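You operate a simulated robot arm through the tools that you are given. There is no shell and no other tool.

Carry out the task below with a simulated robot arm. There is one attempt and no reset: what you move stays moved.

JOB
Put things in order on the top of the packing bench. At the end: the black bolt from the top of the packing bench stands where the yellow tin stood; the brown core from the top of the packing bench stands where the black bolt stood; the blue block stands on top of the green plug; the yellow tin from the top of the packing bench stands where the blue block stood; whatever was shut is shut again. Leave all else as you found it, and nothing knocked over.

The check looks at the end state, three seconds after you hand in, the way a careful person would. Anything else that was tipped, shoved, dropped, spilled or broken makes it a failure.

ROBOT AND FRAMES
A 6-joint arm with a two-finger parallel gripper, fixed in place. Base frame: the origin is at the foot of the arm, x ahead of it, y to its left, z up; the work surface is at about z = 0. Lengths are in m, angles in rad, forces in N, time in s.
With the tool pointing down near the work surface it reaches from about 0.16 to 0.42 m from the base axis. Its first joint turns from -1.152 to 1.152 rad. Payload 1.57 kg.
The tool frame sits at the grasp point between the pads (the TCP): z along the fingers, y along the line on which they close. The tips reach 0.03 m beyond it. Largest opening 0.08 m; finger width 0.017, thickness 0.012; the body of the gripper, 0.04 by 0.082 m, starts 0.08 m behind the TCP.
Orientation is told as [roll, pitch, yaw] about the base's x, y, z axes, in that order, counted from this pose: with the fingers straight down and closing along the base's y, the tool's x points along the base's -x, its y along +y and its z along -z.

CONTROLS
- The arm moves only by the tool arm_command. Its argument "increments" is a list of rows, each an object of numbers (a shift or turn left out is 0, a gripper value left out holds the last): "x", "y", "z": the shift along the tool's x, y, z in units of 50 mm (1.0 is 50 mm); "rx", "ry", "rz": the turn, a rotation vector about the tool's x, y, z in units of 6 degrees (1.0 is 6 degrees); "gripper": the opening, from 0 (shut) to 1 (fully open). In form: [{"x": .., "y": .., "z": .., "rx": .., "ry": .., "rz": .., "gripper": ..}, ...]. A call has 1 to 20 rows; each row shifts and turns the commanded pose from where the row before left it, along the tool's axes as they then stand. A call with a number of a shift or a turn outside -1 to 1 is refused whole. Rows are played at 5 a second. More than 0.05 m and 0.15 rad between two rows, or a gripper value outside its range, and nothing of the call is played. Where a pose cannot be reached the arm comes as near as it can. A force on the tool above 40 N (or 10 N above the force at the start of the call, whichever is more), or a blocked arm, ends the call early, and 0.2 s more pass. Each finger travels about 0.153 m/s and halts on what it meets, pressing with about 39 N; the grip force reading is that of the motor and also rises with nothing between the fingers. The clock runs only during rows and for 0.2 s after the last one: add rows that do not move to give the fingers time. It gives the time, the measured TCP pose, the force on the tool (base axes), the opening and the grip force at its end, in the units of the frame above (readings bear some noise), with the torque about the TCP (base axes, N m) and any sound that the robot's microphone picked up.
- Cameras (640 x 400 px; columns grow to the right, rows downward): "scene" is fixed at [0.0318, -0.3176, 0.4263]; the picture's right is [0.93, -0.36, 0.00], its down [-0.21, -0.53, -0.82] and it looks along [0.30, 0.77, -0.57] (base axes); focal length 324 px, centre (320, 200). "wrist" rides on the gripper at [0.072, -0.007, -0.122] in the tool frame; the picture's right is [0.09, 1.00, 0.00], its down [-0.84, 0.08, -0.54] and it looks along [-0.54, 0.05, 0.84] (tool axes); focal length 238 px, centre (320, 200).
- camera(camera): a new picture of that camera. It takes no simulated time.
- pixel_to_xyz(camera, pixels): for up to 12 pixels [column, row] of the newest picture of that camera ("zoom" is the newest enlarged one), the place [x, y, z] in the base frame of the surface seen there, good to about 0.002 m. It takes no simulated time.
- close_up(camera, box): a new picture of the part [left, top, right, bottom] of that camera's present view, enlarged. It takes no simulated time.
- finish_job(): hands the job in; it is judged then, once.

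Open the gripper and draw the arm clear of the work before you hand the job in, unless the task says otherwise.

The tools are called after "Emit:" as name(argument=value, ...) on one line, values as JSON. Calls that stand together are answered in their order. arm_command: Moves the arm, as the interface text tells. Its arguments: {"type":"object","properties":{"increments":{"type":"array","items":{"type":"object","properties":{"x":{"type":"number"},"y":{"type":"number"},"z":{"type":"number"},"rx":{"type":"number"},"ry":{"type":"number"},"rz":{"type":"number"},"gripper":{"type":"number"}}}}},"required":["increments"]} The other tools are called the same way: camera (camera) takes a picture; pixel_to_xyz (camera, pixels) gives the place of the surface under pixels of a picture; close_up (camera, box) takes an enlarged picture of a part of a camera's view; finish_job () hands the job in.

At the start:

```text
t: 0.0
eef_pos: [0.2881, 0.0438, 0.2168]
tcp_rot: [-0.001, 0.0, 0.001]
ft_force: [0.3, 0.1, 0.0]
moment: [-0.02, -0.05, -0.01]
finger_gap: 0.0799
grasp_force: 0.1
```

scene: 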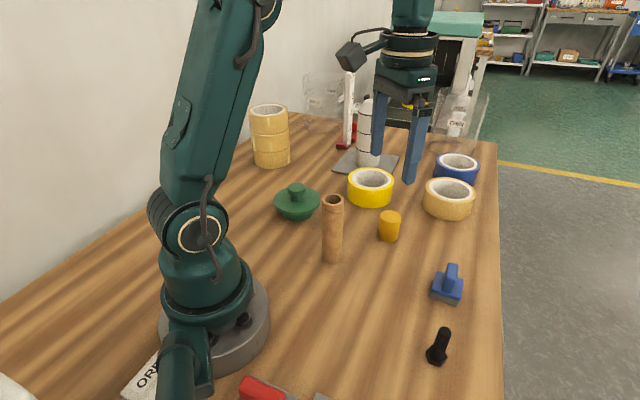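
wrist: 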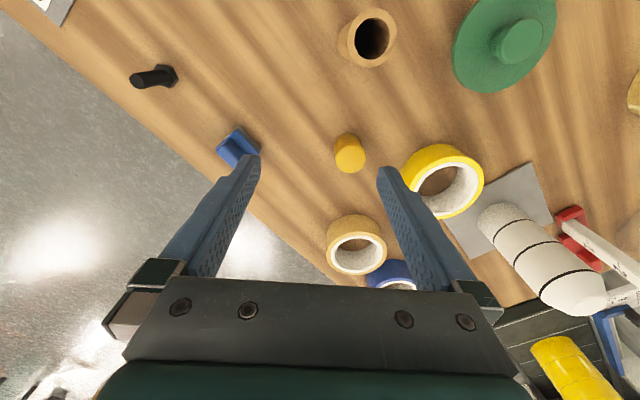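

I'll start by looking closely at the objects: the small yellow cylinder at scene (389,226), the core at (332,228), the bolt at (438,347), the blue block at (447,285) and the green plug at (297,200).

Emit:
close_up(camera="scene", box=[240, 140, 500, 380])

Emit:
camera(camera="wrist")

Emit:
camera(camera="scene")

```text
1.67 times, centred on (370, 260) of scene
```

zoom: 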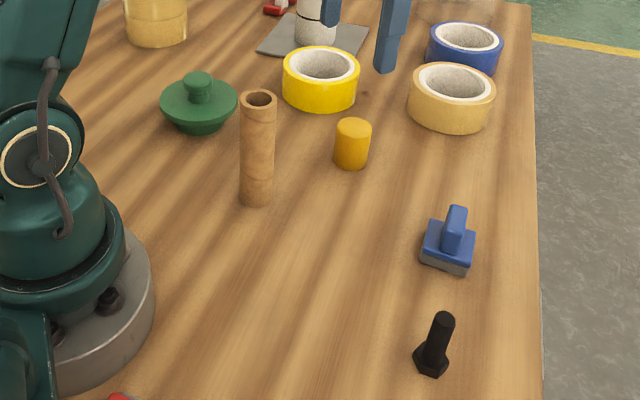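

```text
taken
```

wrist: 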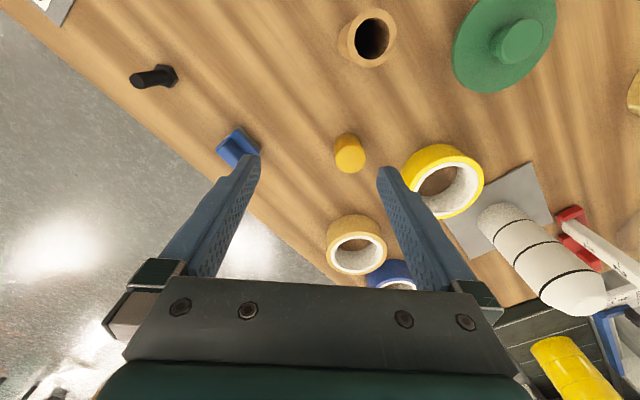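

```text
taken
```

scene: 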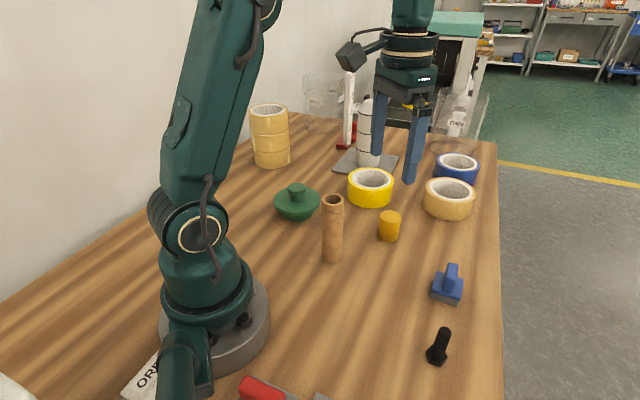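

The zoom shows the bolt standing on its head at zoom (432,345), the block with a raised ridge at (450,240), the tin at (352,143), the core at (257,148), and the plug at (199,105). I'll measure the surfaces of each.

Emit:
pixel_to_xyz(camera="zoom", pixels=[[443, 318], [430, 365], [455, 210], [435, 235], [445, 268], [352, 122], [351, 163], [258, 97], [256, 200], [198, 77], [180, 95], [200, 128]])

Emit:
pixel_to_xyz(camera="wrist", pixels=[[138, 81], [165, 75], [240, 150], [225, 155], [350, 153], [348, 139], [371, 18], [345, 42], [397, 38], [520, 40], [470, 60], [510, 80]])

Emit:
close_up(camera="wrist", box=[100, 40, 300, 180])

Emit:
close_up(camera="scene", box=[400, 250, 500, 380])

```text
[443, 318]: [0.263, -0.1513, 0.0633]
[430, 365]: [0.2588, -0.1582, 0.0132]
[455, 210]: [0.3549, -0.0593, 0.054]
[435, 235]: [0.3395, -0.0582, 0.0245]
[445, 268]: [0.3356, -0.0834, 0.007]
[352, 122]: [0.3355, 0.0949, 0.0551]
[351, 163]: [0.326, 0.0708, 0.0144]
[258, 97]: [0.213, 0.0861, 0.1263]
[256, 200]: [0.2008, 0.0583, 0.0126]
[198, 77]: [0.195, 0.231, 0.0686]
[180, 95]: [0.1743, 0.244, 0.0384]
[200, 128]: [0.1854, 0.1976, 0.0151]
```

```text
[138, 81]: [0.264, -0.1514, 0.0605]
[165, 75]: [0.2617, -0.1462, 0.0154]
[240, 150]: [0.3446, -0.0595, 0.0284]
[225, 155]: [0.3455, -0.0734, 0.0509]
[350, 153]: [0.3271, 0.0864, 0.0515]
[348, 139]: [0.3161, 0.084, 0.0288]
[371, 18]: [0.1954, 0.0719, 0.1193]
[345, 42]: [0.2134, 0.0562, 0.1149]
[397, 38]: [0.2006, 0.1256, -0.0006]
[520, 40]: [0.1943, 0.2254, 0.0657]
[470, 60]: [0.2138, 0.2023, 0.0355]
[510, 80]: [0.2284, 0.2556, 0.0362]
```

```text
2.86 times, centred on (200, 110) of wrist
```

zoom: 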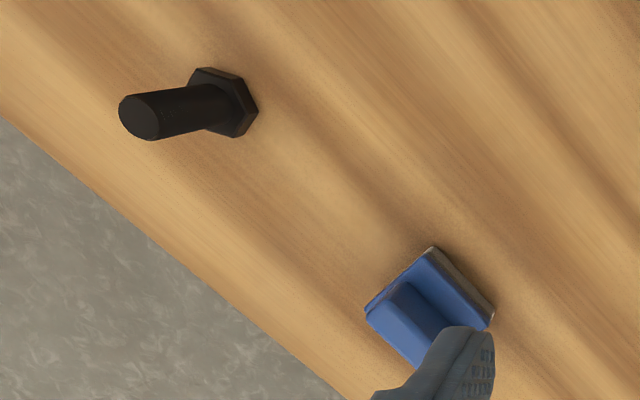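

```text
3.08 times, centred on (450, 315) of scene
```

zoom: 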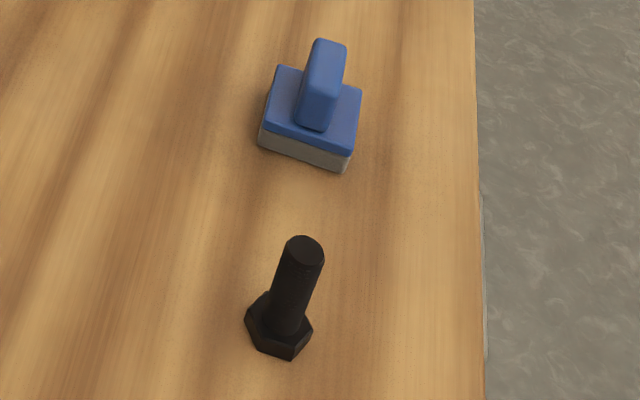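

The geometry is clear: block at roughly (0.345,-0.07), bolt at (0.262,-0.152), tin at (0.327,0.086), core at (0.205,0.072), and the plug's knob top at z≈0.067. I'll move the wrist camera over to see the block and bolt clearly.

Emit:
arm_command(increments=[{"x": 0.29, "y": -0.57}, {"x": 0.29, "y": -0.57}, {"x": 0.29, "y": -0.57}, {"x": 0.29, "y": -0.57}, {}])

Emit:
camera(camera="wrist")

Emit:
camera(camera="scene")

```text
t: 1.2
eef_pos: [0.2305, -0.071, 0.218]
tcp_rot: [0.0, 0.001, 0.002]
ft_force: [0.4, -0.1, 0.3]
moment: [-0.01, 0.04, -0.03]
finger_gap: 0.0802
grasp_force: 0.0
```

```text
taken
```

wrist: 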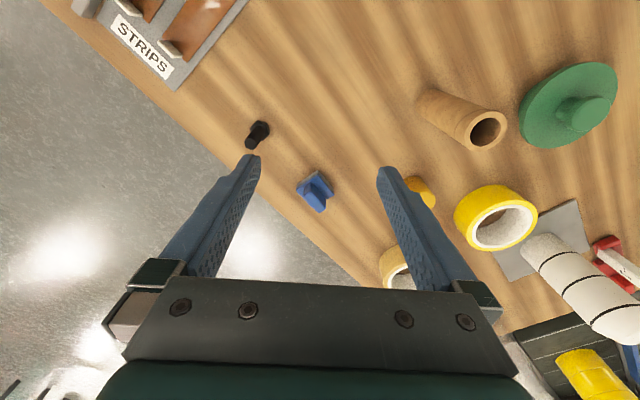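

```text
taken
```

scene: 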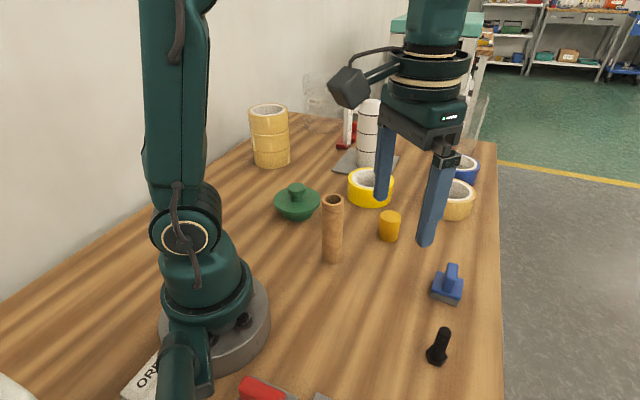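

The block is at wrist (315,190), in clear view between the fingers, with the bolt at (257,135). I'll take close-ups to read the ridge direction and the edges.

Emit:
close_up(camera="wrist", box=[275, 160, 355, 220])

```text
6.67 times, centred on (315, 190) of wrist
```

zoom: 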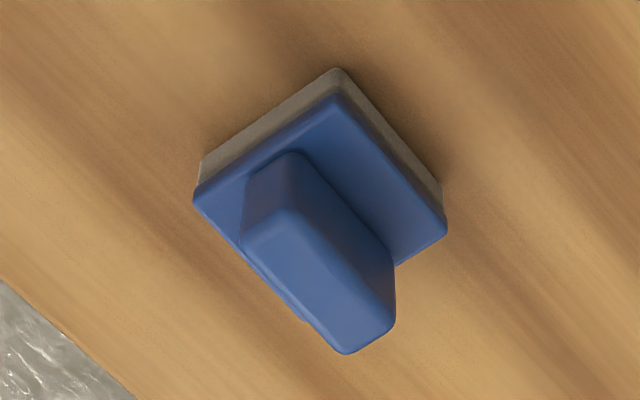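

The zoom shows the ridge top face from about (265,225) to (370,330), and the base corners at (335,95), (195,195) and (445,230). I'll measure those.

Emit:
pixel_to_xyz(camera="zoom", pixels=[[290, 218], [252, 245], [386, 315], [345, 345], [270, 232], [365, 328], [335, 102], [204, 195], [436, 230], [335, 75], [205, 170], [318, 280]])

```text
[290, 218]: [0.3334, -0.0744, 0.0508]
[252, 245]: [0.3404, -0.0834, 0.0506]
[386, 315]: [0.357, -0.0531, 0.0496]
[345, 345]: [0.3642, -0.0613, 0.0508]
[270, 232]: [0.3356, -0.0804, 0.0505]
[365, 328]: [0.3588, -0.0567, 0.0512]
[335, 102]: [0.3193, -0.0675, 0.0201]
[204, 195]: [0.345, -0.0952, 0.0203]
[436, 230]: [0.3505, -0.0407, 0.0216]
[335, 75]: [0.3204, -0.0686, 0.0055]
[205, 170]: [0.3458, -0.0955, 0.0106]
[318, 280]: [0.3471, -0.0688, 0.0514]
```

The block's centre is at about (0.3475,-0.0685), with the ridge along 42°, 12 mm thick, from z≈0.023 to 0.051. I'll move over it and yaw by +42° so the fingers close across the ridge, then check.

Emit:
arm_command(increments=[{"x": -0.585, "y": 0.012}, {"x": -0.585, "y": 0.012}, {"x": -0.585, "y": 0.012}, {"x": -0.585, "y": 0.012}, {"rz": -1, "z": 0.1}, {"rz": -1, "z": 0.1}, {"rz": -1, "z": 0.1}, {"rz": -1, "z": 0.1}, {"rz": -1, "z": 0.1}, {"rz": -1, "z": 0.1}, {"rz": -1, "z": 0.1}, {}])

Emit:
camera(camera="wrist")

Emit:
camera(camera="scene")

```text
t: 3.8
eef_pos: [0.3467, -0.0665, 0.181]
tcp_rot: [0.0, 0.0, 0.734]
ft_force: [0.3, 0.0, -0.2]
moment: [0.04, 0.03, -0.03]
finger_gap: 0.08
grasp_force: 0.0
```

```text
taken
```

wrist: 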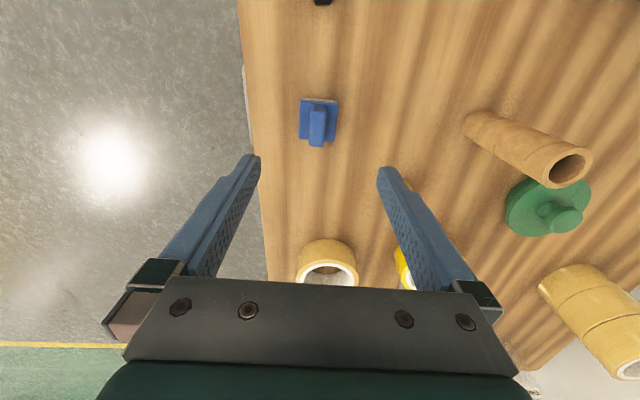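

```text
taken
```

scene: 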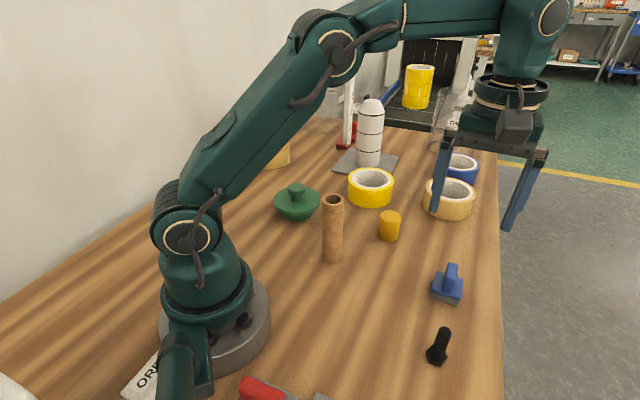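

The block now looks square to the gripper at wrist (318,122). I'll zoom in and measure the ridge again from here.

Emit:
close_up(camera="wrist", box=[280, 90, 360, 150])

```text
6.67 times, centred on (320, 120) of wrist
```

zoom: 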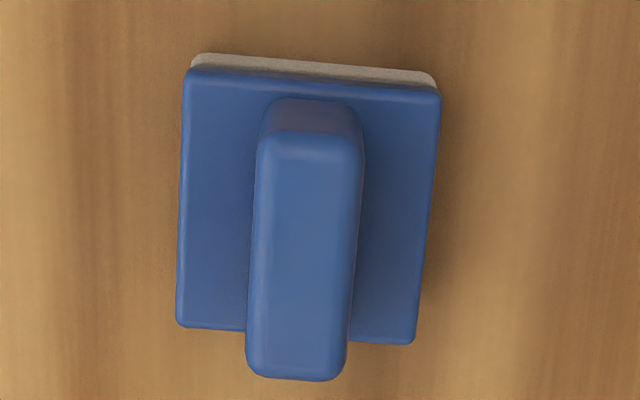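

Emit:
pixel_to_xyz(camera="zoom", pixels=[[265, 150], [355, 152], [252, 360], [338, 365], [307, 250], [200, 80], [428, 98], [188, 318], [408, 335], [215, 200], [395, 210], [305, 145]])

```text
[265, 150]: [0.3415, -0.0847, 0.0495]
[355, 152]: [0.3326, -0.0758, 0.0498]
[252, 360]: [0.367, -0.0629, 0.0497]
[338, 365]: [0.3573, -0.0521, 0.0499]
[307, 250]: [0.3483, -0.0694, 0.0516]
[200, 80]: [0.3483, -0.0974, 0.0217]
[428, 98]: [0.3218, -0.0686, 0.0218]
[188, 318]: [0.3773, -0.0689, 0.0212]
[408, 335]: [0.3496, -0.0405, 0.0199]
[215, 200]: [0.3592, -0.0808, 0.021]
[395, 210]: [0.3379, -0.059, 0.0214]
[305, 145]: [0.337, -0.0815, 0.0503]
```

The block's centre is at (0.349,-0.069) and the edges match the tool axes to within 1–2°. I'll shift 3.4 mm along tool -y, descend to z≈0.056 (tips about 5 mm above the base's top), and close on the ridge.

Emit:
arm_command(increments=[{"y": -0.068, "z": 0.4}, {"z": 0.5}, {"z": 0.5}, {"z": 0.5}, {"z": 0.4}, {"z": 0.2}, {}, {"gripper": 0.0}, {}, {}, {}, {}])

Emit:
camera(camera="scene")

Emit:
camera(camera="wrist")

```text
t: 6.4
eef_pos: [0.3503, -0.0691, 0.0563]
tcp_rot: [0.0, -0.001, 0.734]
ft_force: [0.3, -1.4, 1.3]
moment: [0.04, 0.02, 0.0]
finger_gap: 0.0158
grasp_force: 31.8
```

```text
taken
```

scene: 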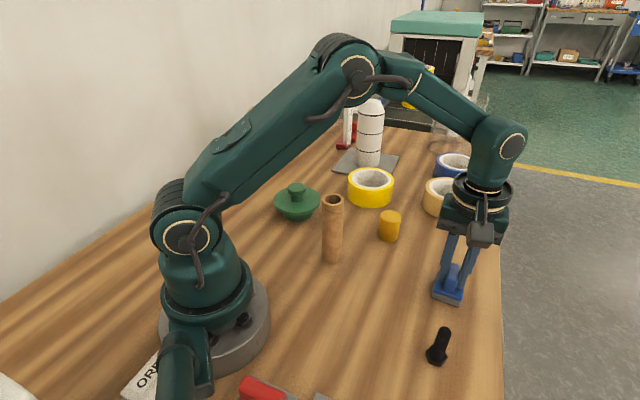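

```text
taken
```

wrist: 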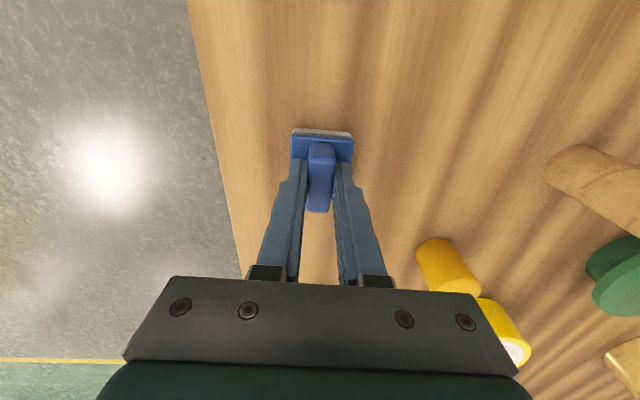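

The ridge is gripped at a gap of 15.8 mm and 32 N. I'll lift straight up by 0.15 m and check.

Emit:
arm_command(increments=[{"z": -0.2}, {"z": -0.4}, {"z": -0.6}, {"z": -0.6}, {"z": -0.6}, {"z": -0.6}, {}])

Emit:
camera(camera="wrist")

Emit:
camera(camera="scene")

```text
t: 8.0
eef_pos: [0.3505, -0.0737, 0.206]
tcp_rot: [-0.001, 0.0, 0.734]
ft_force: [-0.7, 1.2, -0.1]
moment: [-0.02, 0.02, 0.01]
finger_gap: 0.0003
grasp_force: 21.0
```

```text
taken
```

wrist: 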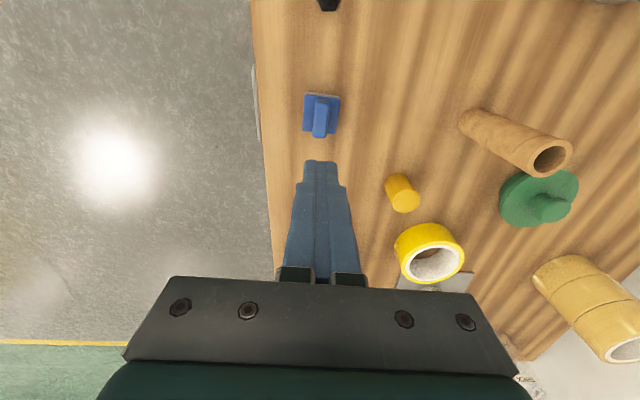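

```text
taken
```

scene: 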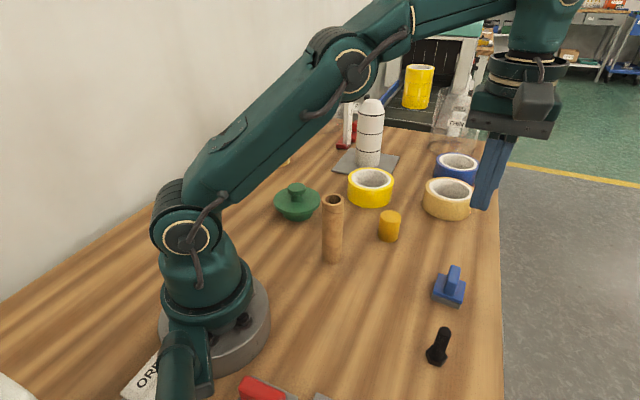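

The block slipped out: the fingers closed to 0.3 mm, and the block is still on the bench at wrist (320,115). The ridge must be tapered. I'll check where the block stands now before gripping it by its base sides instead.

Emit:
close_up(camera="wrist", box=[280, 85, 360, 145])

Emit:
close_up(camera="scene", box=[410, 250, 490, 320])

```text
6.67 times, centred on (320, 115) of wrist
```

zoom: 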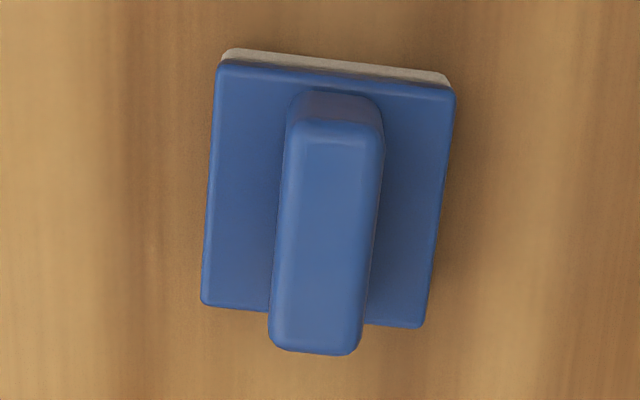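

```text
5.71 times, centred on (450, 285) of scene
```

zoom: 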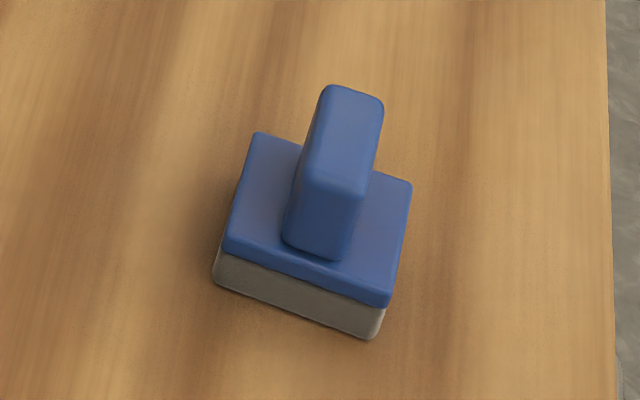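

I'll measure the block's base corners on this scene zoom (first picture still valid), then again from the wrist view.

Emit:
pixel_to_xyz(camera="zoom", pixels=[[260, 137], [230, 245], [382, 298], [405, 188], [330, 100], [372, 108], [325, 190], [300, 235], [330, 250], [220, 280], [370, 333], [365, 200]])

Emit:
pixel_to_xyz(camera="wrist", pixels=[[308.3, 95], [347, 99], [306.2, 129.5], [342.5, 133], [319, 120]])

```text
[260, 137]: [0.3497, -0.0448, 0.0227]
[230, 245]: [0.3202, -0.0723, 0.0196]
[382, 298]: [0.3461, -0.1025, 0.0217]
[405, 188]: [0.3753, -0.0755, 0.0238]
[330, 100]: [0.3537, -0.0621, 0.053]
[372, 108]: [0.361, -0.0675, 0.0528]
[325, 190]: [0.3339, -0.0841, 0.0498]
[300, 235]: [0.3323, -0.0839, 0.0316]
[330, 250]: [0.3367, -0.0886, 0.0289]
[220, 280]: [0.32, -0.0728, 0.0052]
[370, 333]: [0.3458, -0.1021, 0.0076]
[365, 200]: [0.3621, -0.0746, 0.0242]
```

```text
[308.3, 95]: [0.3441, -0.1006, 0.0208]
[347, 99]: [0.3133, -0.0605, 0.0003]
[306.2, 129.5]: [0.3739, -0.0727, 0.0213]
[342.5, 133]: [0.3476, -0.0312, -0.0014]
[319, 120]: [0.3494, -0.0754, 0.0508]
```

The block slid about 4–5 mm in -y; its centre is now about (0.3475,-0.0735), still upright. I'll open the gripper and take a second pose reading to gauge the noise.

Emit:
arm_command(increments=[{"gripper": 1.0}, {}, {}])

Emit:
arm_command(increments=[{}])

Emit:
arm_command(increments=[{}])

Emit:
close_up(camera="wrist", box=[280, 85, 360, 145])

```text
t: 8.8
eef_pos: [0.3513, -0.0725, 0.204]
tcp_rot: [0.0, -0.001, 0.733]
ft_force: [-0.6, -0.5, -0.9]
moment: [0.04, 0.0, 0.01]
finger_gap: 0.0801
grasp_force: 0.0
```

```text
t: 9.2
eef_pos: [0.3501, -0.073, 0.2054]
tcp_rot: [-0.001, 0.0, 0.732]
ft_force: [0.5, 0.4, 1.1]
moment: [-0.03, 0.01, -0.01]
finger_gap: 0.0799
grasp_force: 0.0
```

```text
t: 9.6
eef_pos: [0.3497, -0.0736, 0.2052]
tcp_rot: [0.0, 0.0, 0.731]
ft_force: [0.3, -1.0, 1.3]
moment: [0.0, 0.01, 0.0]
finger_gap: 0.0796
grasp_force: 0.1
```

```text
6.67 times, centred on (320, 115) of wrist
```

zoom: 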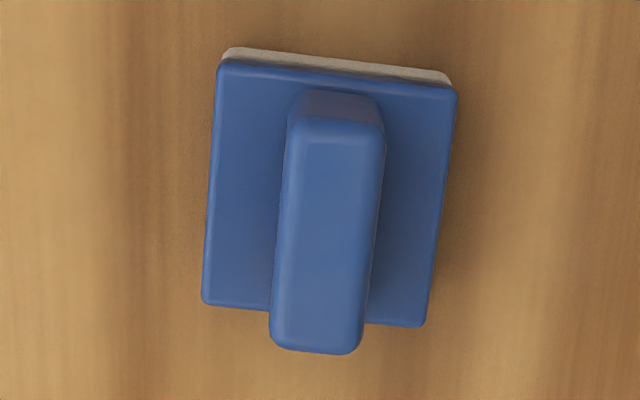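

Readings put the TCP at about (0.3503,-0.0733) with ~1 mm noise. I'll measure the block's corners in this fresh wrist zoom.

Emit:
pixel_to_xyz(camera="zoom", pixels=[[228, 72], [445, 95], [212, 293], [420, 315], [300, 135], [375, 140], [280, 335], [352, 342], [245, 180], [405, 200], [230, 56], [442, 78]])

```text
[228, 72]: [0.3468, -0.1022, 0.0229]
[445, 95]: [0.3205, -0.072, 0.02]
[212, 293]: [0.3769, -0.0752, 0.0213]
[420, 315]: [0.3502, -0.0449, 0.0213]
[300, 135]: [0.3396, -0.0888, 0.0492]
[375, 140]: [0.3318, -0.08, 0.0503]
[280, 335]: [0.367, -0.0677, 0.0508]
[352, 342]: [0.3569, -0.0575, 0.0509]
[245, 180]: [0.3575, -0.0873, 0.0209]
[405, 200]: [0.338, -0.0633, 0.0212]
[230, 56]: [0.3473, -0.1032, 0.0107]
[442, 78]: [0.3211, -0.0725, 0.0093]
```

The block's centre is (0.3486,-0.0736), yaw matches at 42°, and the base is about 40 mm wide with its top at z≈0.021. I'll descend so the tips sit about 4–5 mm above the bench and grip the base across its sides.

Emit:
arm_command(increments=[{"x": 0.03, "y": 0.018, "z": 0.4}, {"z": 0.6}, {"z": 0.6}, {"z": 0.6}, {"z": 0.5}, {"z": 0.4}, {"z": 0.2}, {"z": 0.12}, {}])

Emit:
camera(camera="wrist")

Emit:
close_up(camera="scene", box=[400, 200, 500, 320])

```text
t: 11.6
eef_pos: [0.348, -0.07, 0.0344]
tcp_rot: [0.001, 0.0, 0.733]
ft_force: [0.5, -0.2, 0.3]
moment: [0.05, -0.02, -0.01]
finger_gap: 0.0803
grasp_force: 0.0
```

```text
taken
```

wrist: 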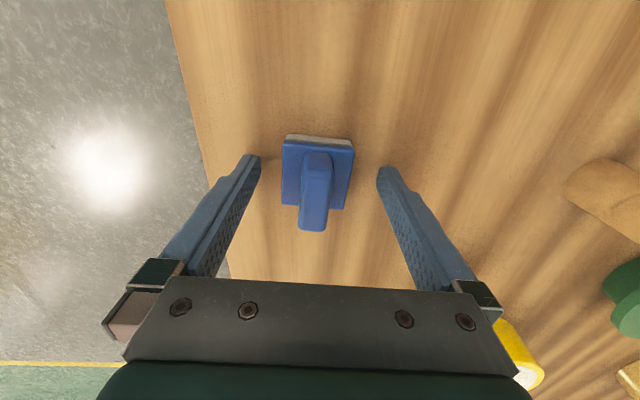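

```text
3.33 times, centred on (450, 260) of scene
```

zoom: 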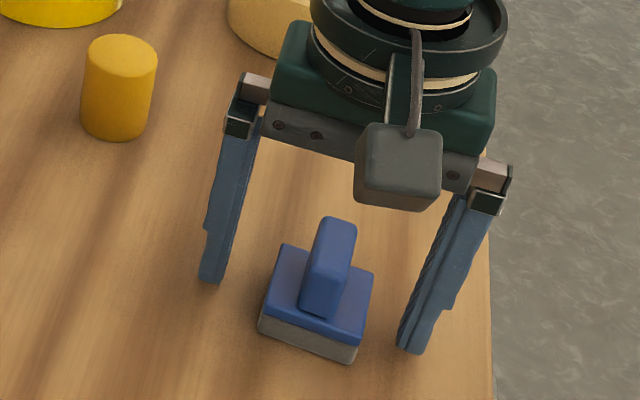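

The fingers straddle the block symmetrically (tips at wrist 250 and 385, block from 283 to 354). Closing on the base now.

Emit:
arm_command(increments=[{"gripper": 0.6}, {"gripper": 0.0}, {}, {}, {}, {}])

Emit:
camera(camera="wrist")

Emit:
close_up(camera="scene", box=[400, 200, 500, 320])

```text
t: 13.0
eef_pos: [0.348, -0.07, 0.0352]
tcp_rot: [0.0, 0.001, 0.734]
ft_force: [-0.7, 0.3, -0.3]
moment: [0.03, 0.01, 0.02]
finger_gap: 0.0427
grasp_force: 38.5
```

```text
taken
```

wrist: 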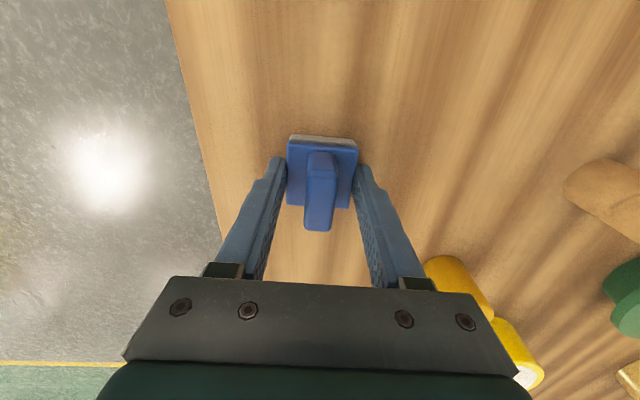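

```text
3.33 times, centred on (450, 260) of scene
```

zoom: 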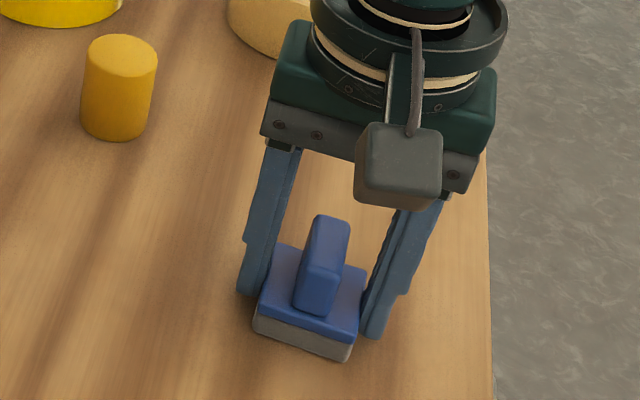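

The base is held at a gap of 42.7 mm and 38.5 N. I'll lift 30 mm slowly and check that it comes along.

Emit:
arm_command(increments=[{"z": -0.1}, {"z": -0.15}, {"z": -0.15}, {"z": -0.2}, {}, {}])

Emit:
camera(camera="wrist")

Emit:
close_up(camera="scene", box=[400, 180, 500, 310])

```text
t: 14.4
eef_pos: [0.3472, -0.0689, 0.0639]
tcp_rot: [0.0, 0.0, 0.734]
ft_force: [-0.4, 0.1, -0.6]
moment: [0.0, 0.01, 0.0]
finger_gap: 0.043
grasp_force: 39.0
```

```text
taken
```

wrist: 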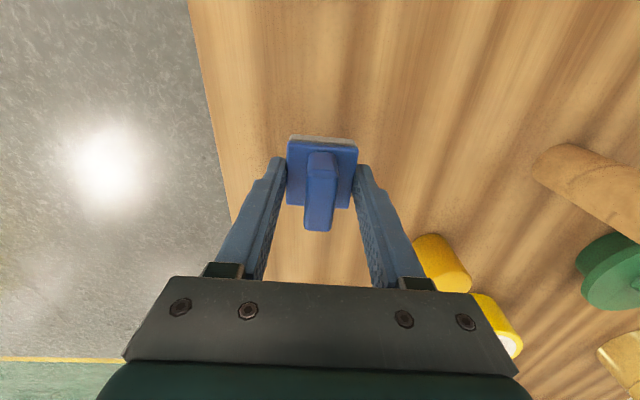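

```text
3.08 times, centred on (450, 245) of scene
```

zoom: 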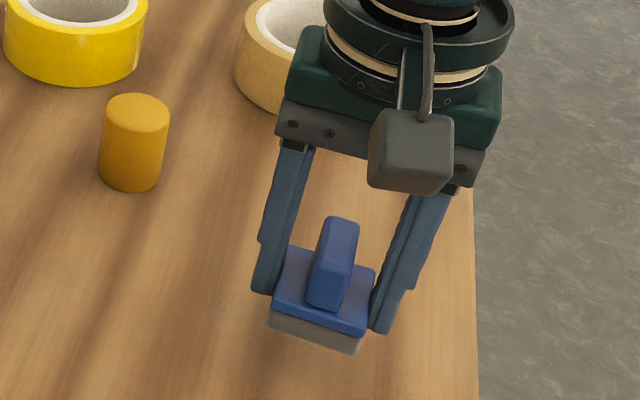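

The block is held level. I'll finish lifting to z≈0.2 and, meanwhile, zoom the scene camera on the plug to measure its knob and neighbours.

Emit:
arm_command(increments=[{"z": -0.4}, {"z": -0.6}, {"z": -0.6}, {"z": -0.6}, {"z": -0.5}, {}])

Emit:
camera(camera="wrist")

Emit:
close_up(camera="scene", box=[250, 160, 350, 240])

```text
t: 15.8
eef_pos: [0.3461, -0.0699, 0.1979]
tcp_rot: [0.0, -0.001, 0.734]
ft_force: [-0.9, 0.7, 0.1]
moment: [0.0, -0.04, 0.0]
finger_gap: 0.043
grasp_force: 39.4
```

```text
taken
```

wrist: 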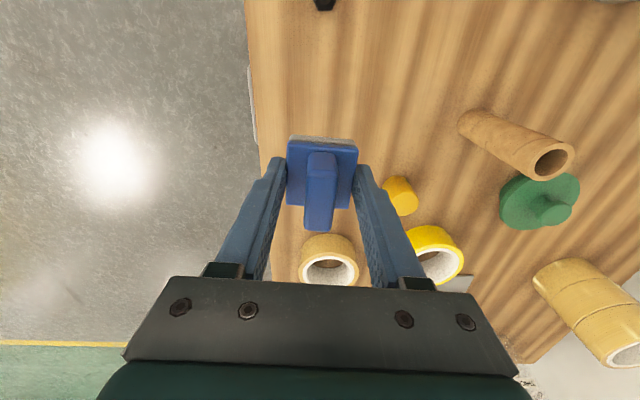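

```text
5.00 times, centred on (300, 200) of scene
```

zoom: 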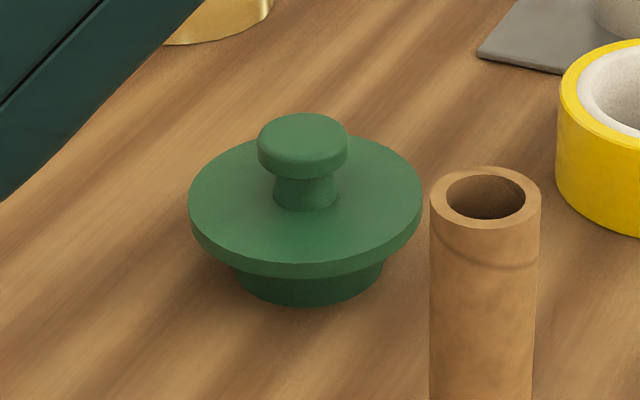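

The plug shows a knob with a flat-looking top between zoom (262,140) and (345,140). I'll measure the knob top, flange and neighbours.

Emit:
pixel_to_xyz(camera="zoom", pixels=[[266, 137], [340, 137], [303, 118], [303, 155], [303, 137], [195, 195], [415, 195], [305, 265], [305, 140], [485, 195], [445, 200], [525, 200]])

Emit:
pixel_to_xyz(camera="wrist", pixels=[[560, 208], [545, 205], [572, 205], [505, 195], [578, 190], [545, 265], [620, 350], [552, 163], [462, 125]])

```text
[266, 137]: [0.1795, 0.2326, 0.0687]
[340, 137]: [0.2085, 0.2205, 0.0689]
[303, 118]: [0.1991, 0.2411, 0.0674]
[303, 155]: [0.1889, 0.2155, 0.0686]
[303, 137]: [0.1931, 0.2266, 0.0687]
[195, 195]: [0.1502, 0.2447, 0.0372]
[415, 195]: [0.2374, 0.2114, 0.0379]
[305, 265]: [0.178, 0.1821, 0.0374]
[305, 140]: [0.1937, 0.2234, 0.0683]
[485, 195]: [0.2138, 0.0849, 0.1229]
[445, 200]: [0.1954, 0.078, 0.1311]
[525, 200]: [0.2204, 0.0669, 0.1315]
```

```text
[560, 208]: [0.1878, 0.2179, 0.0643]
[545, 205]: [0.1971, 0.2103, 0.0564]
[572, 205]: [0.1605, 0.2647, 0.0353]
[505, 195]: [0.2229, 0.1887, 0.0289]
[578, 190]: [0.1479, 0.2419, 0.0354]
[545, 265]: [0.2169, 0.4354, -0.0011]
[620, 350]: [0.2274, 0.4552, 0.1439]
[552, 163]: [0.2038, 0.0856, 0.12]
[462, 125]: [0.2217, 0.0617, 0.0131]
```

The knob top is centred at (0.194,0.2275), flat at z≈0.0685 and about 33 mm across, good for the 42 mm block. I'll carry the block there at z≈0.198, where its underside (~0.163) clears the 0.131 core.

Emit:
arm_command(increments=[{"x": -0.1, "y": 0.35}, {"x": -0.174, "y": 0.647}, {"x": -0.174, "y": 0.647}, {"x": -0.174, "y": 0.647}, {"x": -0.174, "y": 0.647}, {"x": -0.174, "y": 0.647}, {"x": -0.174, "y": 0.647}, {"x": -0.174, "y": 0.647}, {"x": -0.174, "y": 0.647}, {"x": -0.174, "y": 0.647}, {"x": -0.074, "y": 0.297}, {}, {}])

Emit:
camera(camera="wrist")

Emit:
camera(camera="scene")

```text
t: 18.6
eef_pos: [0.1962, 0.2287, 0.2008]
tcp_rot: [0.0, 0.001, 0.734]
ft_force: [-0.1, -1.2, -0.4]
moment: [0.0, -0.03, -0.02]
finger_gap: 0.0429
grasp_force: 39.0
```

```text
taken
```

wrist: 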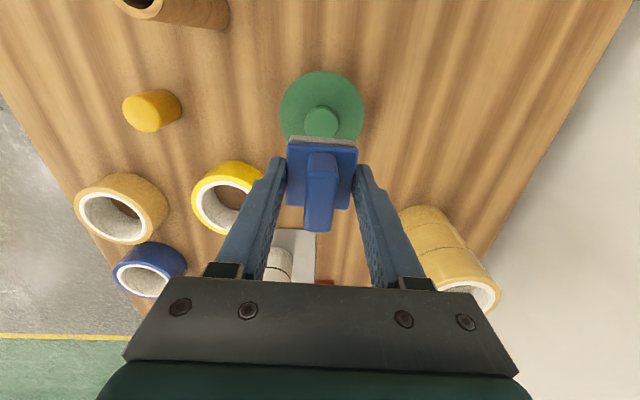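

```text
taken
```

scene: 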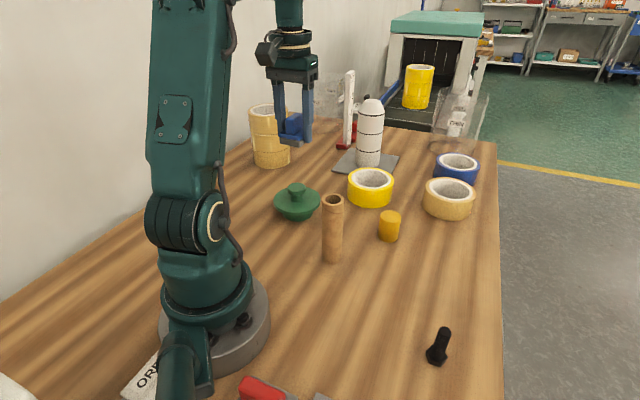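

The block is over the plug. I'll measure both the block's corners and the plug in one wrist zoom to get their relative offset.

Emit:
close_up(camera="wrist", box=[260, 65, 380, 240])

```text
2.29 times, centred on (320, 152) of wrist
```

zoom: 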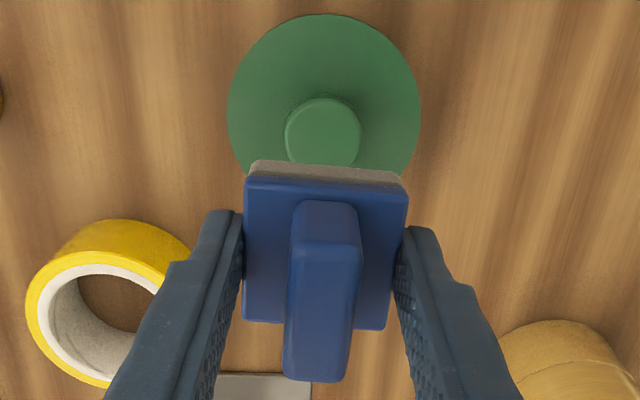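

Emit:
pixel_to_xyz(camera="zoom", pixels=[[252, 182], [404, 192], [248, 315], [386, 324], [290, 135], [355, 138], [322, 105], [322, 135], [230, 110], [416, 118], [322, 20], [322, 240]])

```text
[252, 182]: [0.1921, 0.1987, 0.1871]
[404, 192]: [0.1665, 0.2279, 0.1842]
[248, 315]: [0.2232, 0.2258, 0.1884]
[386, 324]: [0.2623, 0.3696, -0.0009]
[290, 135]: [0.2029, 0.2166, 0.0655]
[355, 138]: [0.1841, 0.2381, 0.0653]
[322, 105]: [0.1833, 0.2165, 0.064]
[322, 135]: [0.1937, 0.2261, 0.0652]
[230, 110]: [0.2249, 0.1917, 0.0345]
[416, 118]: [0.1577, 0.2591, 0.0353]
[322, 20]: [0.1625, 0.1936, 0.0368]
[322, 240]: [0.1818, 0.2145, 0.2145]
```

The block's centre (0.1949,0.2269) and the knob's centre (0.194,0.2273) agree within about 1 mm. The underside is at ~0.1655, so I'll come down 0.090 m and then look before the final millimetres.

Emit:
arm_command(increments=[{"z": 0.3}, {"z": 0.4}, {"z": 0.4}, {"z": 0.4}, {"z": 0.2}, {"z": 0.1}, {}, {}])

Emit:
camera(camera="wrist")

Emit:
close_up(camera="scene", box=[250, 130, 350, 230])

```text
t: 20.4
eef_pos: [0.1954, 0.2289, 0.1109]
tcp_rot: [0.001, 0.001, 0.733]
ft_force: [0.7, -0.2, -0.2]
moment: [-0.02, -0.04, 0.0]
finger_gap: 0.043
grasp_force: 38.7
```

```text
taken
```

wrist: 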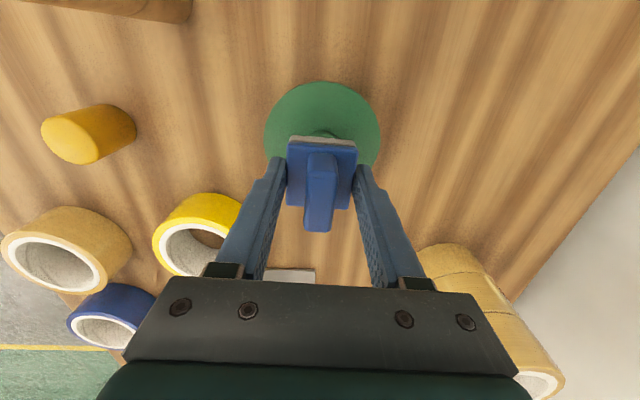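

```text
4.00 times, centred on (300, 180) of scene
```

zoom: 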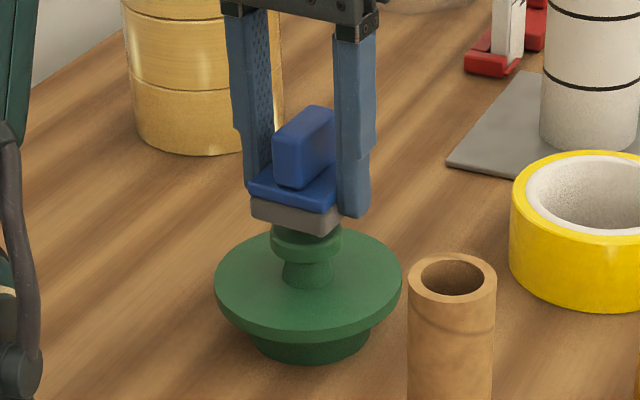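

The block hovers a few millimetres over the knob, centred. I'll lower it in small steps and watch the force.

Emit:
arm_command(increments=[{"z": 0.04}, {"z": 0.04}, {}])

Emit:
arm_command(increments=[{"z": 0.02}, {}])

Emit:
close_up(camera="scene", box=[270, 165, 340, 225])

```text
t: 21.2
eef_pos: [0.1964, 0.228, 0.1079]
tcp_rot: [0.0, 0.0, 0.732]
ft_force: [-0.2, -0.2, -1.1]
moment: [0.01, 0.03, -0.03]
finger_gap: 0.0429
grasp_force: 38.9
```

```text
t: 21.8
eef_pos: [0.1948, 0.2285, 0.105]
tcp_rot: [0.001, -0.001, 0.732]
ft_force: [0.1, -0.2, -0.9]
moment: [0.0, 0.03, -0.02]
finger_gap: 0.0431
grasp_force: 39.1
```

```text
6.67 times, centred on (305, 195) of scene
```

zoom: 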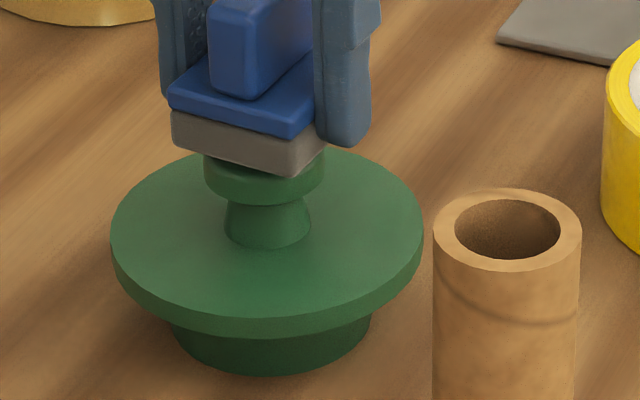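

There's no contact yet (force ~1 N, noise). I'll go on in 1 mm steps.

Emit:
arm_command(increments=[{"z": 0.02}, {}])

Emit:
arm_command(increments=[{"z": 0.02}, {}])

Emit:
close_up(camera="scene", box=[270, 165, 340, 225])

```text
t: 22.4
eef_pos: [0.1959, 0.2279, 0.1067]
tcp_rot: [0.001, 0.001, 0.734]
ft_force: [0.6, -0.1, -0.3]
moment: [-0.01, 0.0, -0.01]
finger_gap: 0.0432
grasp_force: 38.9
```

```text
t: 23.0
eef_pos: [0.1948, 0.2279, 0.1033]
tcp_rot: [-0.001, -0.001, 0.734]
ft_force: [0.2, -0.5, -0.4]
moment: [-0.01, 0.01, -0.01]
finger_gap: 0.0431
grasp_force: 39.1
```

```text
6.67 times, centred on (305, 195) of scene
```

zoom: 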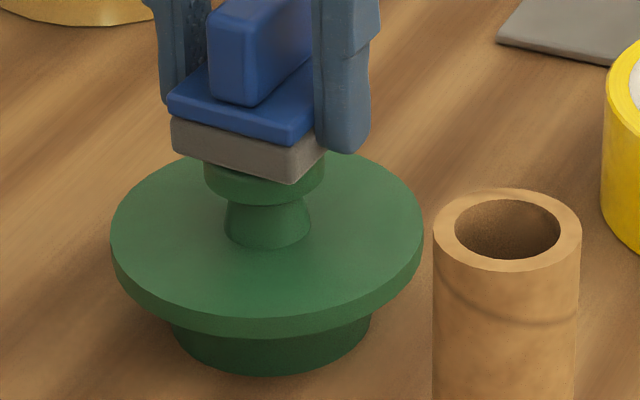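

Still no contact force. I'll continue with 1 mm steps.

Emit:
arm_command(increments=[{"z": 0.02}, {}])

Emit:
arm_command(increments=[{"z": 0.015}, {}])

Emit:
close_up(camera="scene", box=[270, 165, 340, 225])

```text
t: 23.6
eef_pos: [0.1956, 0.2274, 0.1037]
tcp_rot: [0.0, -0.001, 0.733]
ft_force: [0.6, -0.3, -1.5]
moment: [-0.01, -0.03, -0.02]
finger_gap: 0.043
grasp_force: 39.1
```

```text
t: 24.2
eef_pos: [0.1958, 0.2277, 0.1018]
tcp_rot: [-0.001, 0.001, 0.732]
ft_force: [-0.1, 0.6, -0.3]
moment: [0.02, -0.01, -0.01]
finger_gap: 0.0428
grasp_force: 39.2
```

```text
6.67 times, centred on (305, 195) of scene
```

zoom: 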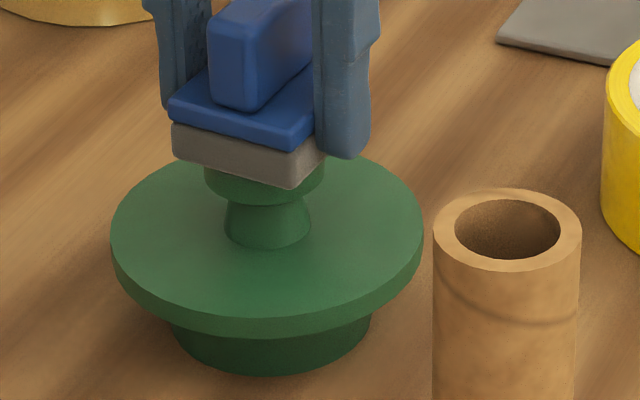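

No contact force yet; the block keeps moving down freely. I'll take further 1 mm steps.

Emit:
arm_command(increments=[{"z": 0.02}, {}])

Emit:
arm_command(increments=[{"z": 0.02}, {}])

Emit:
close_up(camera="scene", box=[270, 165, 340, 225])

```text
t: 24.8
eef_pos: [0.1958, 0.2286, 0.1016]
tcp_rot: [0.0, 0.002, 0.733]
ft_force: [0.5, -0.4, -0.5]
moment: [0.0, -0.03, 0.01]
finger_gap: 0.0428
grasp_force: 38.9
```

```text
t: 25.4
eef_pos: [0.1948, 0.2295, 0.1009]
tcp_rot: [-0.001, -0.001, 0.736]
ft_force: [-1.5, -2.6, 12.8]
moment: [-0.06, 0.09, -0.01]
finger_gap: 0.0429
grasp_force: 38.6
```

```text
6.67 times, centred on (305, 195) of scene
```

zoom: 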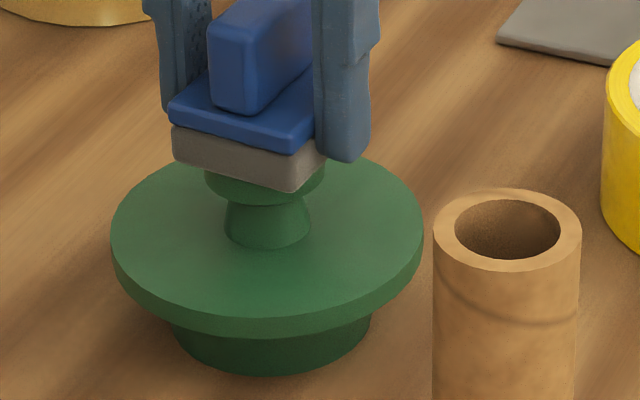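

Contact: the vertical force rose to 12.8 N, so the block rests on the knob. I'll ease off half a millimetre, open gradually, and look.

Emit:
arm_command(increments=[{"z": -0.01}, {"gripper": 0.6}, {"gripper": 0.7}, {"gripper": 0.85}, {"gripper": 1.0}, {}])

Emit:
close_up(camera="scene", box=[250, 130, 350, 230])

Emit:
camera(camera="wrist")

```text
t: 26.8
eef_pos: [0.1946, 0.2281, 0.1005]
tcp_rot: [0.0, -0.001, 0.732]
ft_force: [0.1, 0.4, -0.4]
moment: [0.01, 0.0, 0.01]
finger_gap: 0.08
grasp_force: 0.0
```

```text
4.00 times, centred on (300, 180) of scene
```

zoom: 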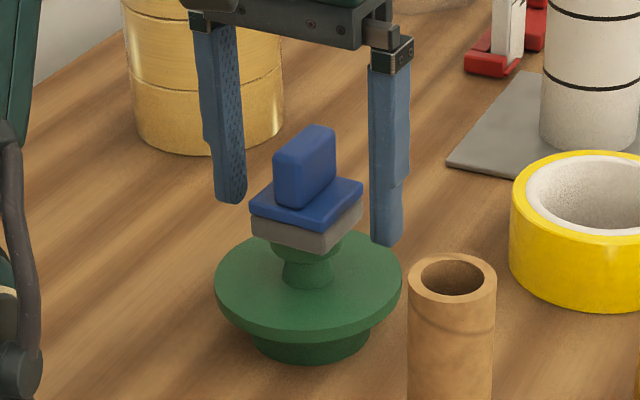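

```text
taken
```

wrist: 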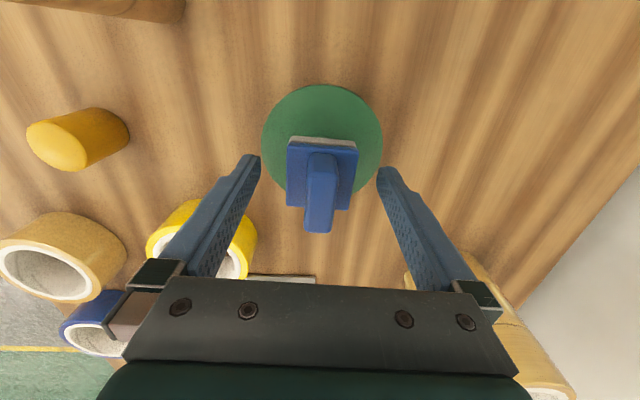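

The block sits level and centred on the knob, fingers clear on both sides. I'll rise straight up by 0.12 m, then measure the tin and its neighbours.

Emit:
arm_command(increments=[{"z": -0.2}, {"z": -0.4}, {"z": -0.6}, {"z": -0.6}, {"z": -0.6}, {}])

Emit:
close_up(camera="scene", box=[250, 150, 350, 240])

Emit:
close_up(camera="scene", box=[340, 150, 490, 250])

```text
t: 28.2
eef_pos: [0.1941, 0.23, 0.2219]
tcp_rot: [0.001, 0.001, 0.733]
ft_force: [-0.1, -0.6, 0.0]
moment: [0.0, 0.02, 0.02]
finger_gap: 0.0801
grasp_force: 0.1
```

```text
4.44 times, centred on (300, 195) of scene
```

zoom: 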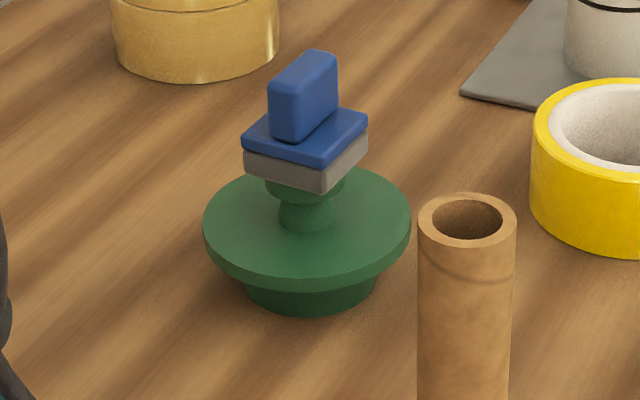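

```text
4.00 times, centred on (415, 200) of scene
```

zoom: 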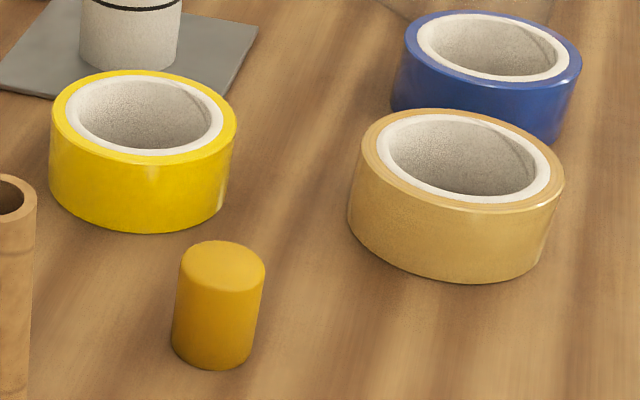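

The block stays stably on the plug. The tin's top ellipse spans about (181,265)–(264,270) in this zoom; I'll measure it and the nearby tape rolls.

Emit:
pixel_to_xyz(camera="zoom", pixels=[[186, 265], [259, 268], [222, 247], [222, 285], [222, 266], [176, 340], [248, 352], [212, 362], [140, 228], [230, 150], [355, 210], [440, 278]])

```text
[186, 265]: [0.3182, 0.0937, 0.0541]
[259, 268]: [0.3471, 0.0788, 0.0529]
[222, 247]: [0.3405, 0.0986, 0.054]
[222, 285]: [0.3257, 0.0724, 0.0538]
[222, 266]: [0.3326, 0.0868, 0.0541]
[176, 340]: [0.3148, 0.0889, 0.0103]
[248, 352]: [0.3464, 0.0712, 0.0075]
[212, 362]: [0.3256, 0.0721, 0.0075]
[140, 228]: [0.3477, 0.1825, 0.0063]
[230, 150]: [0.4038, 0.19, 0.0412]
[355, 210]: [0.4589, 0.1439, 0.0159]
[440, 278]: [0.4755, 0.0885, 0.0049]
```

The tin's axis is at (0.333,0.086), about 35 mm wide and 54 mm tall, with nothing within 9 cm. I'll travel above it at z≈0.22 and turn yaw back to 0.

Emit:
arm_command(increments=[{"x": -0.021, "y": -0.57}, {"x": -0.021, "y": -0.57}, {"x": -0.021, "y": -0.57}, {"x": -0.021, "y": -0.57}, {"x": -0.021, "y": -0.57}, {"x": -0.021, "y": -0.57}, {"x": -0.021, "y": -0.57}, {"rz": 1}, {"rz": 1}, {"rz": 1}, {"rz": 1}, {"rz": 1}, {"rz": 1}, {"rz": 1}, {}])

Emit:
camera(camera="wrist")

Emit:
camera(camera="scene")

```text
t: 31.4
eef_pos: [0.335, 0.0852, 0.2202]
tcp_rot: [-0.001, 0.001, 0.0]
ft_force: [1.0, 0.1, -0.5]
moment: [0.02, 0.01, 0.01]
finger_gap: 0.0799
grasp_force: 0.0
```

```text
taken
```

wrist: 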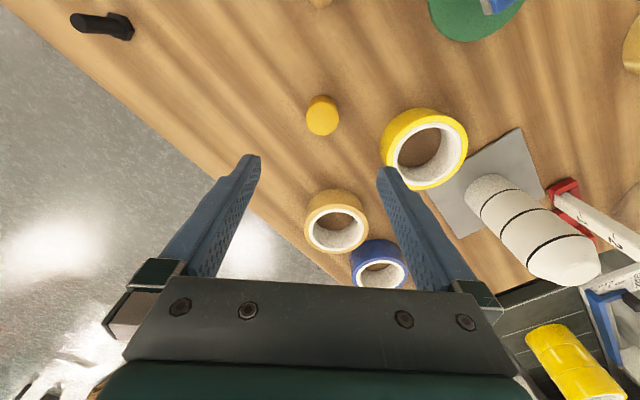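

```text
taken
```

scene: 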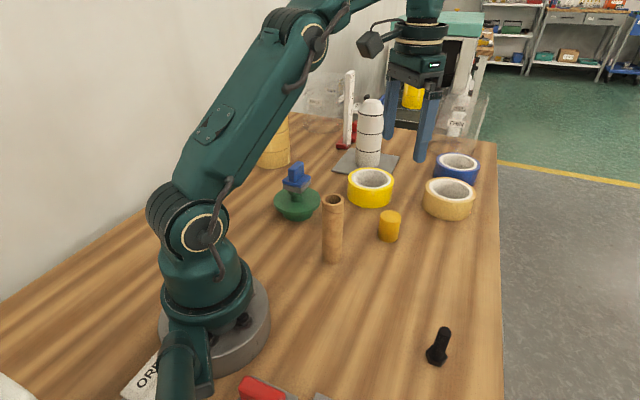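

I'm above the tin, which shows at wrist (322,115). I'll zoom and measure it from here.

Emit:
close_up(camera="wrist", box=[282, 85, 362, 145])

```text
6.67 times, centred on (322, 115) of wrist
```

zoom: 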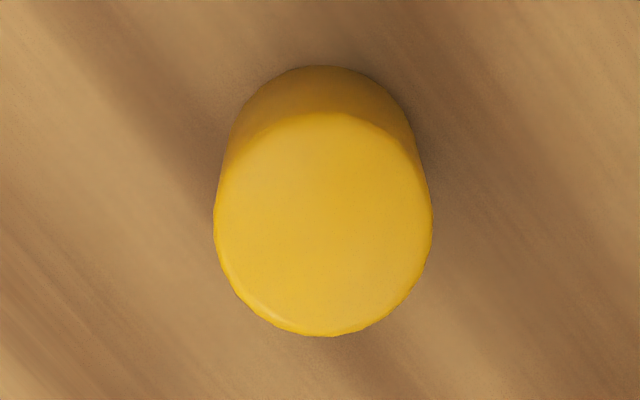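

Emit:
pixel_to_xyz(camera="zoom", pixels=[[222, 225], [426, 225], [322, 118], [322, 330], [322, 225], [240, 150], [400, 150], [320, 72]])

```text
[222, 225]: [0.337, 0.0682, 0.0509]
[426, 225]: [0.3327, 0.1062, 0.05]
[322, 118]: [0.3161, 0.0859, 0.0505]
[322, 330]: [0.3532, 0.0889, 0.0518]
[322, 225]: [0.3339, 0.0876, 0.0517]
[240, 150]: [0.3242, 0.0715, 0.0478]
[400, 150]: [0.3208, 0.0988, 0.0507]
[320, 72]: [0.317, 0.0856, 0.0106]
```

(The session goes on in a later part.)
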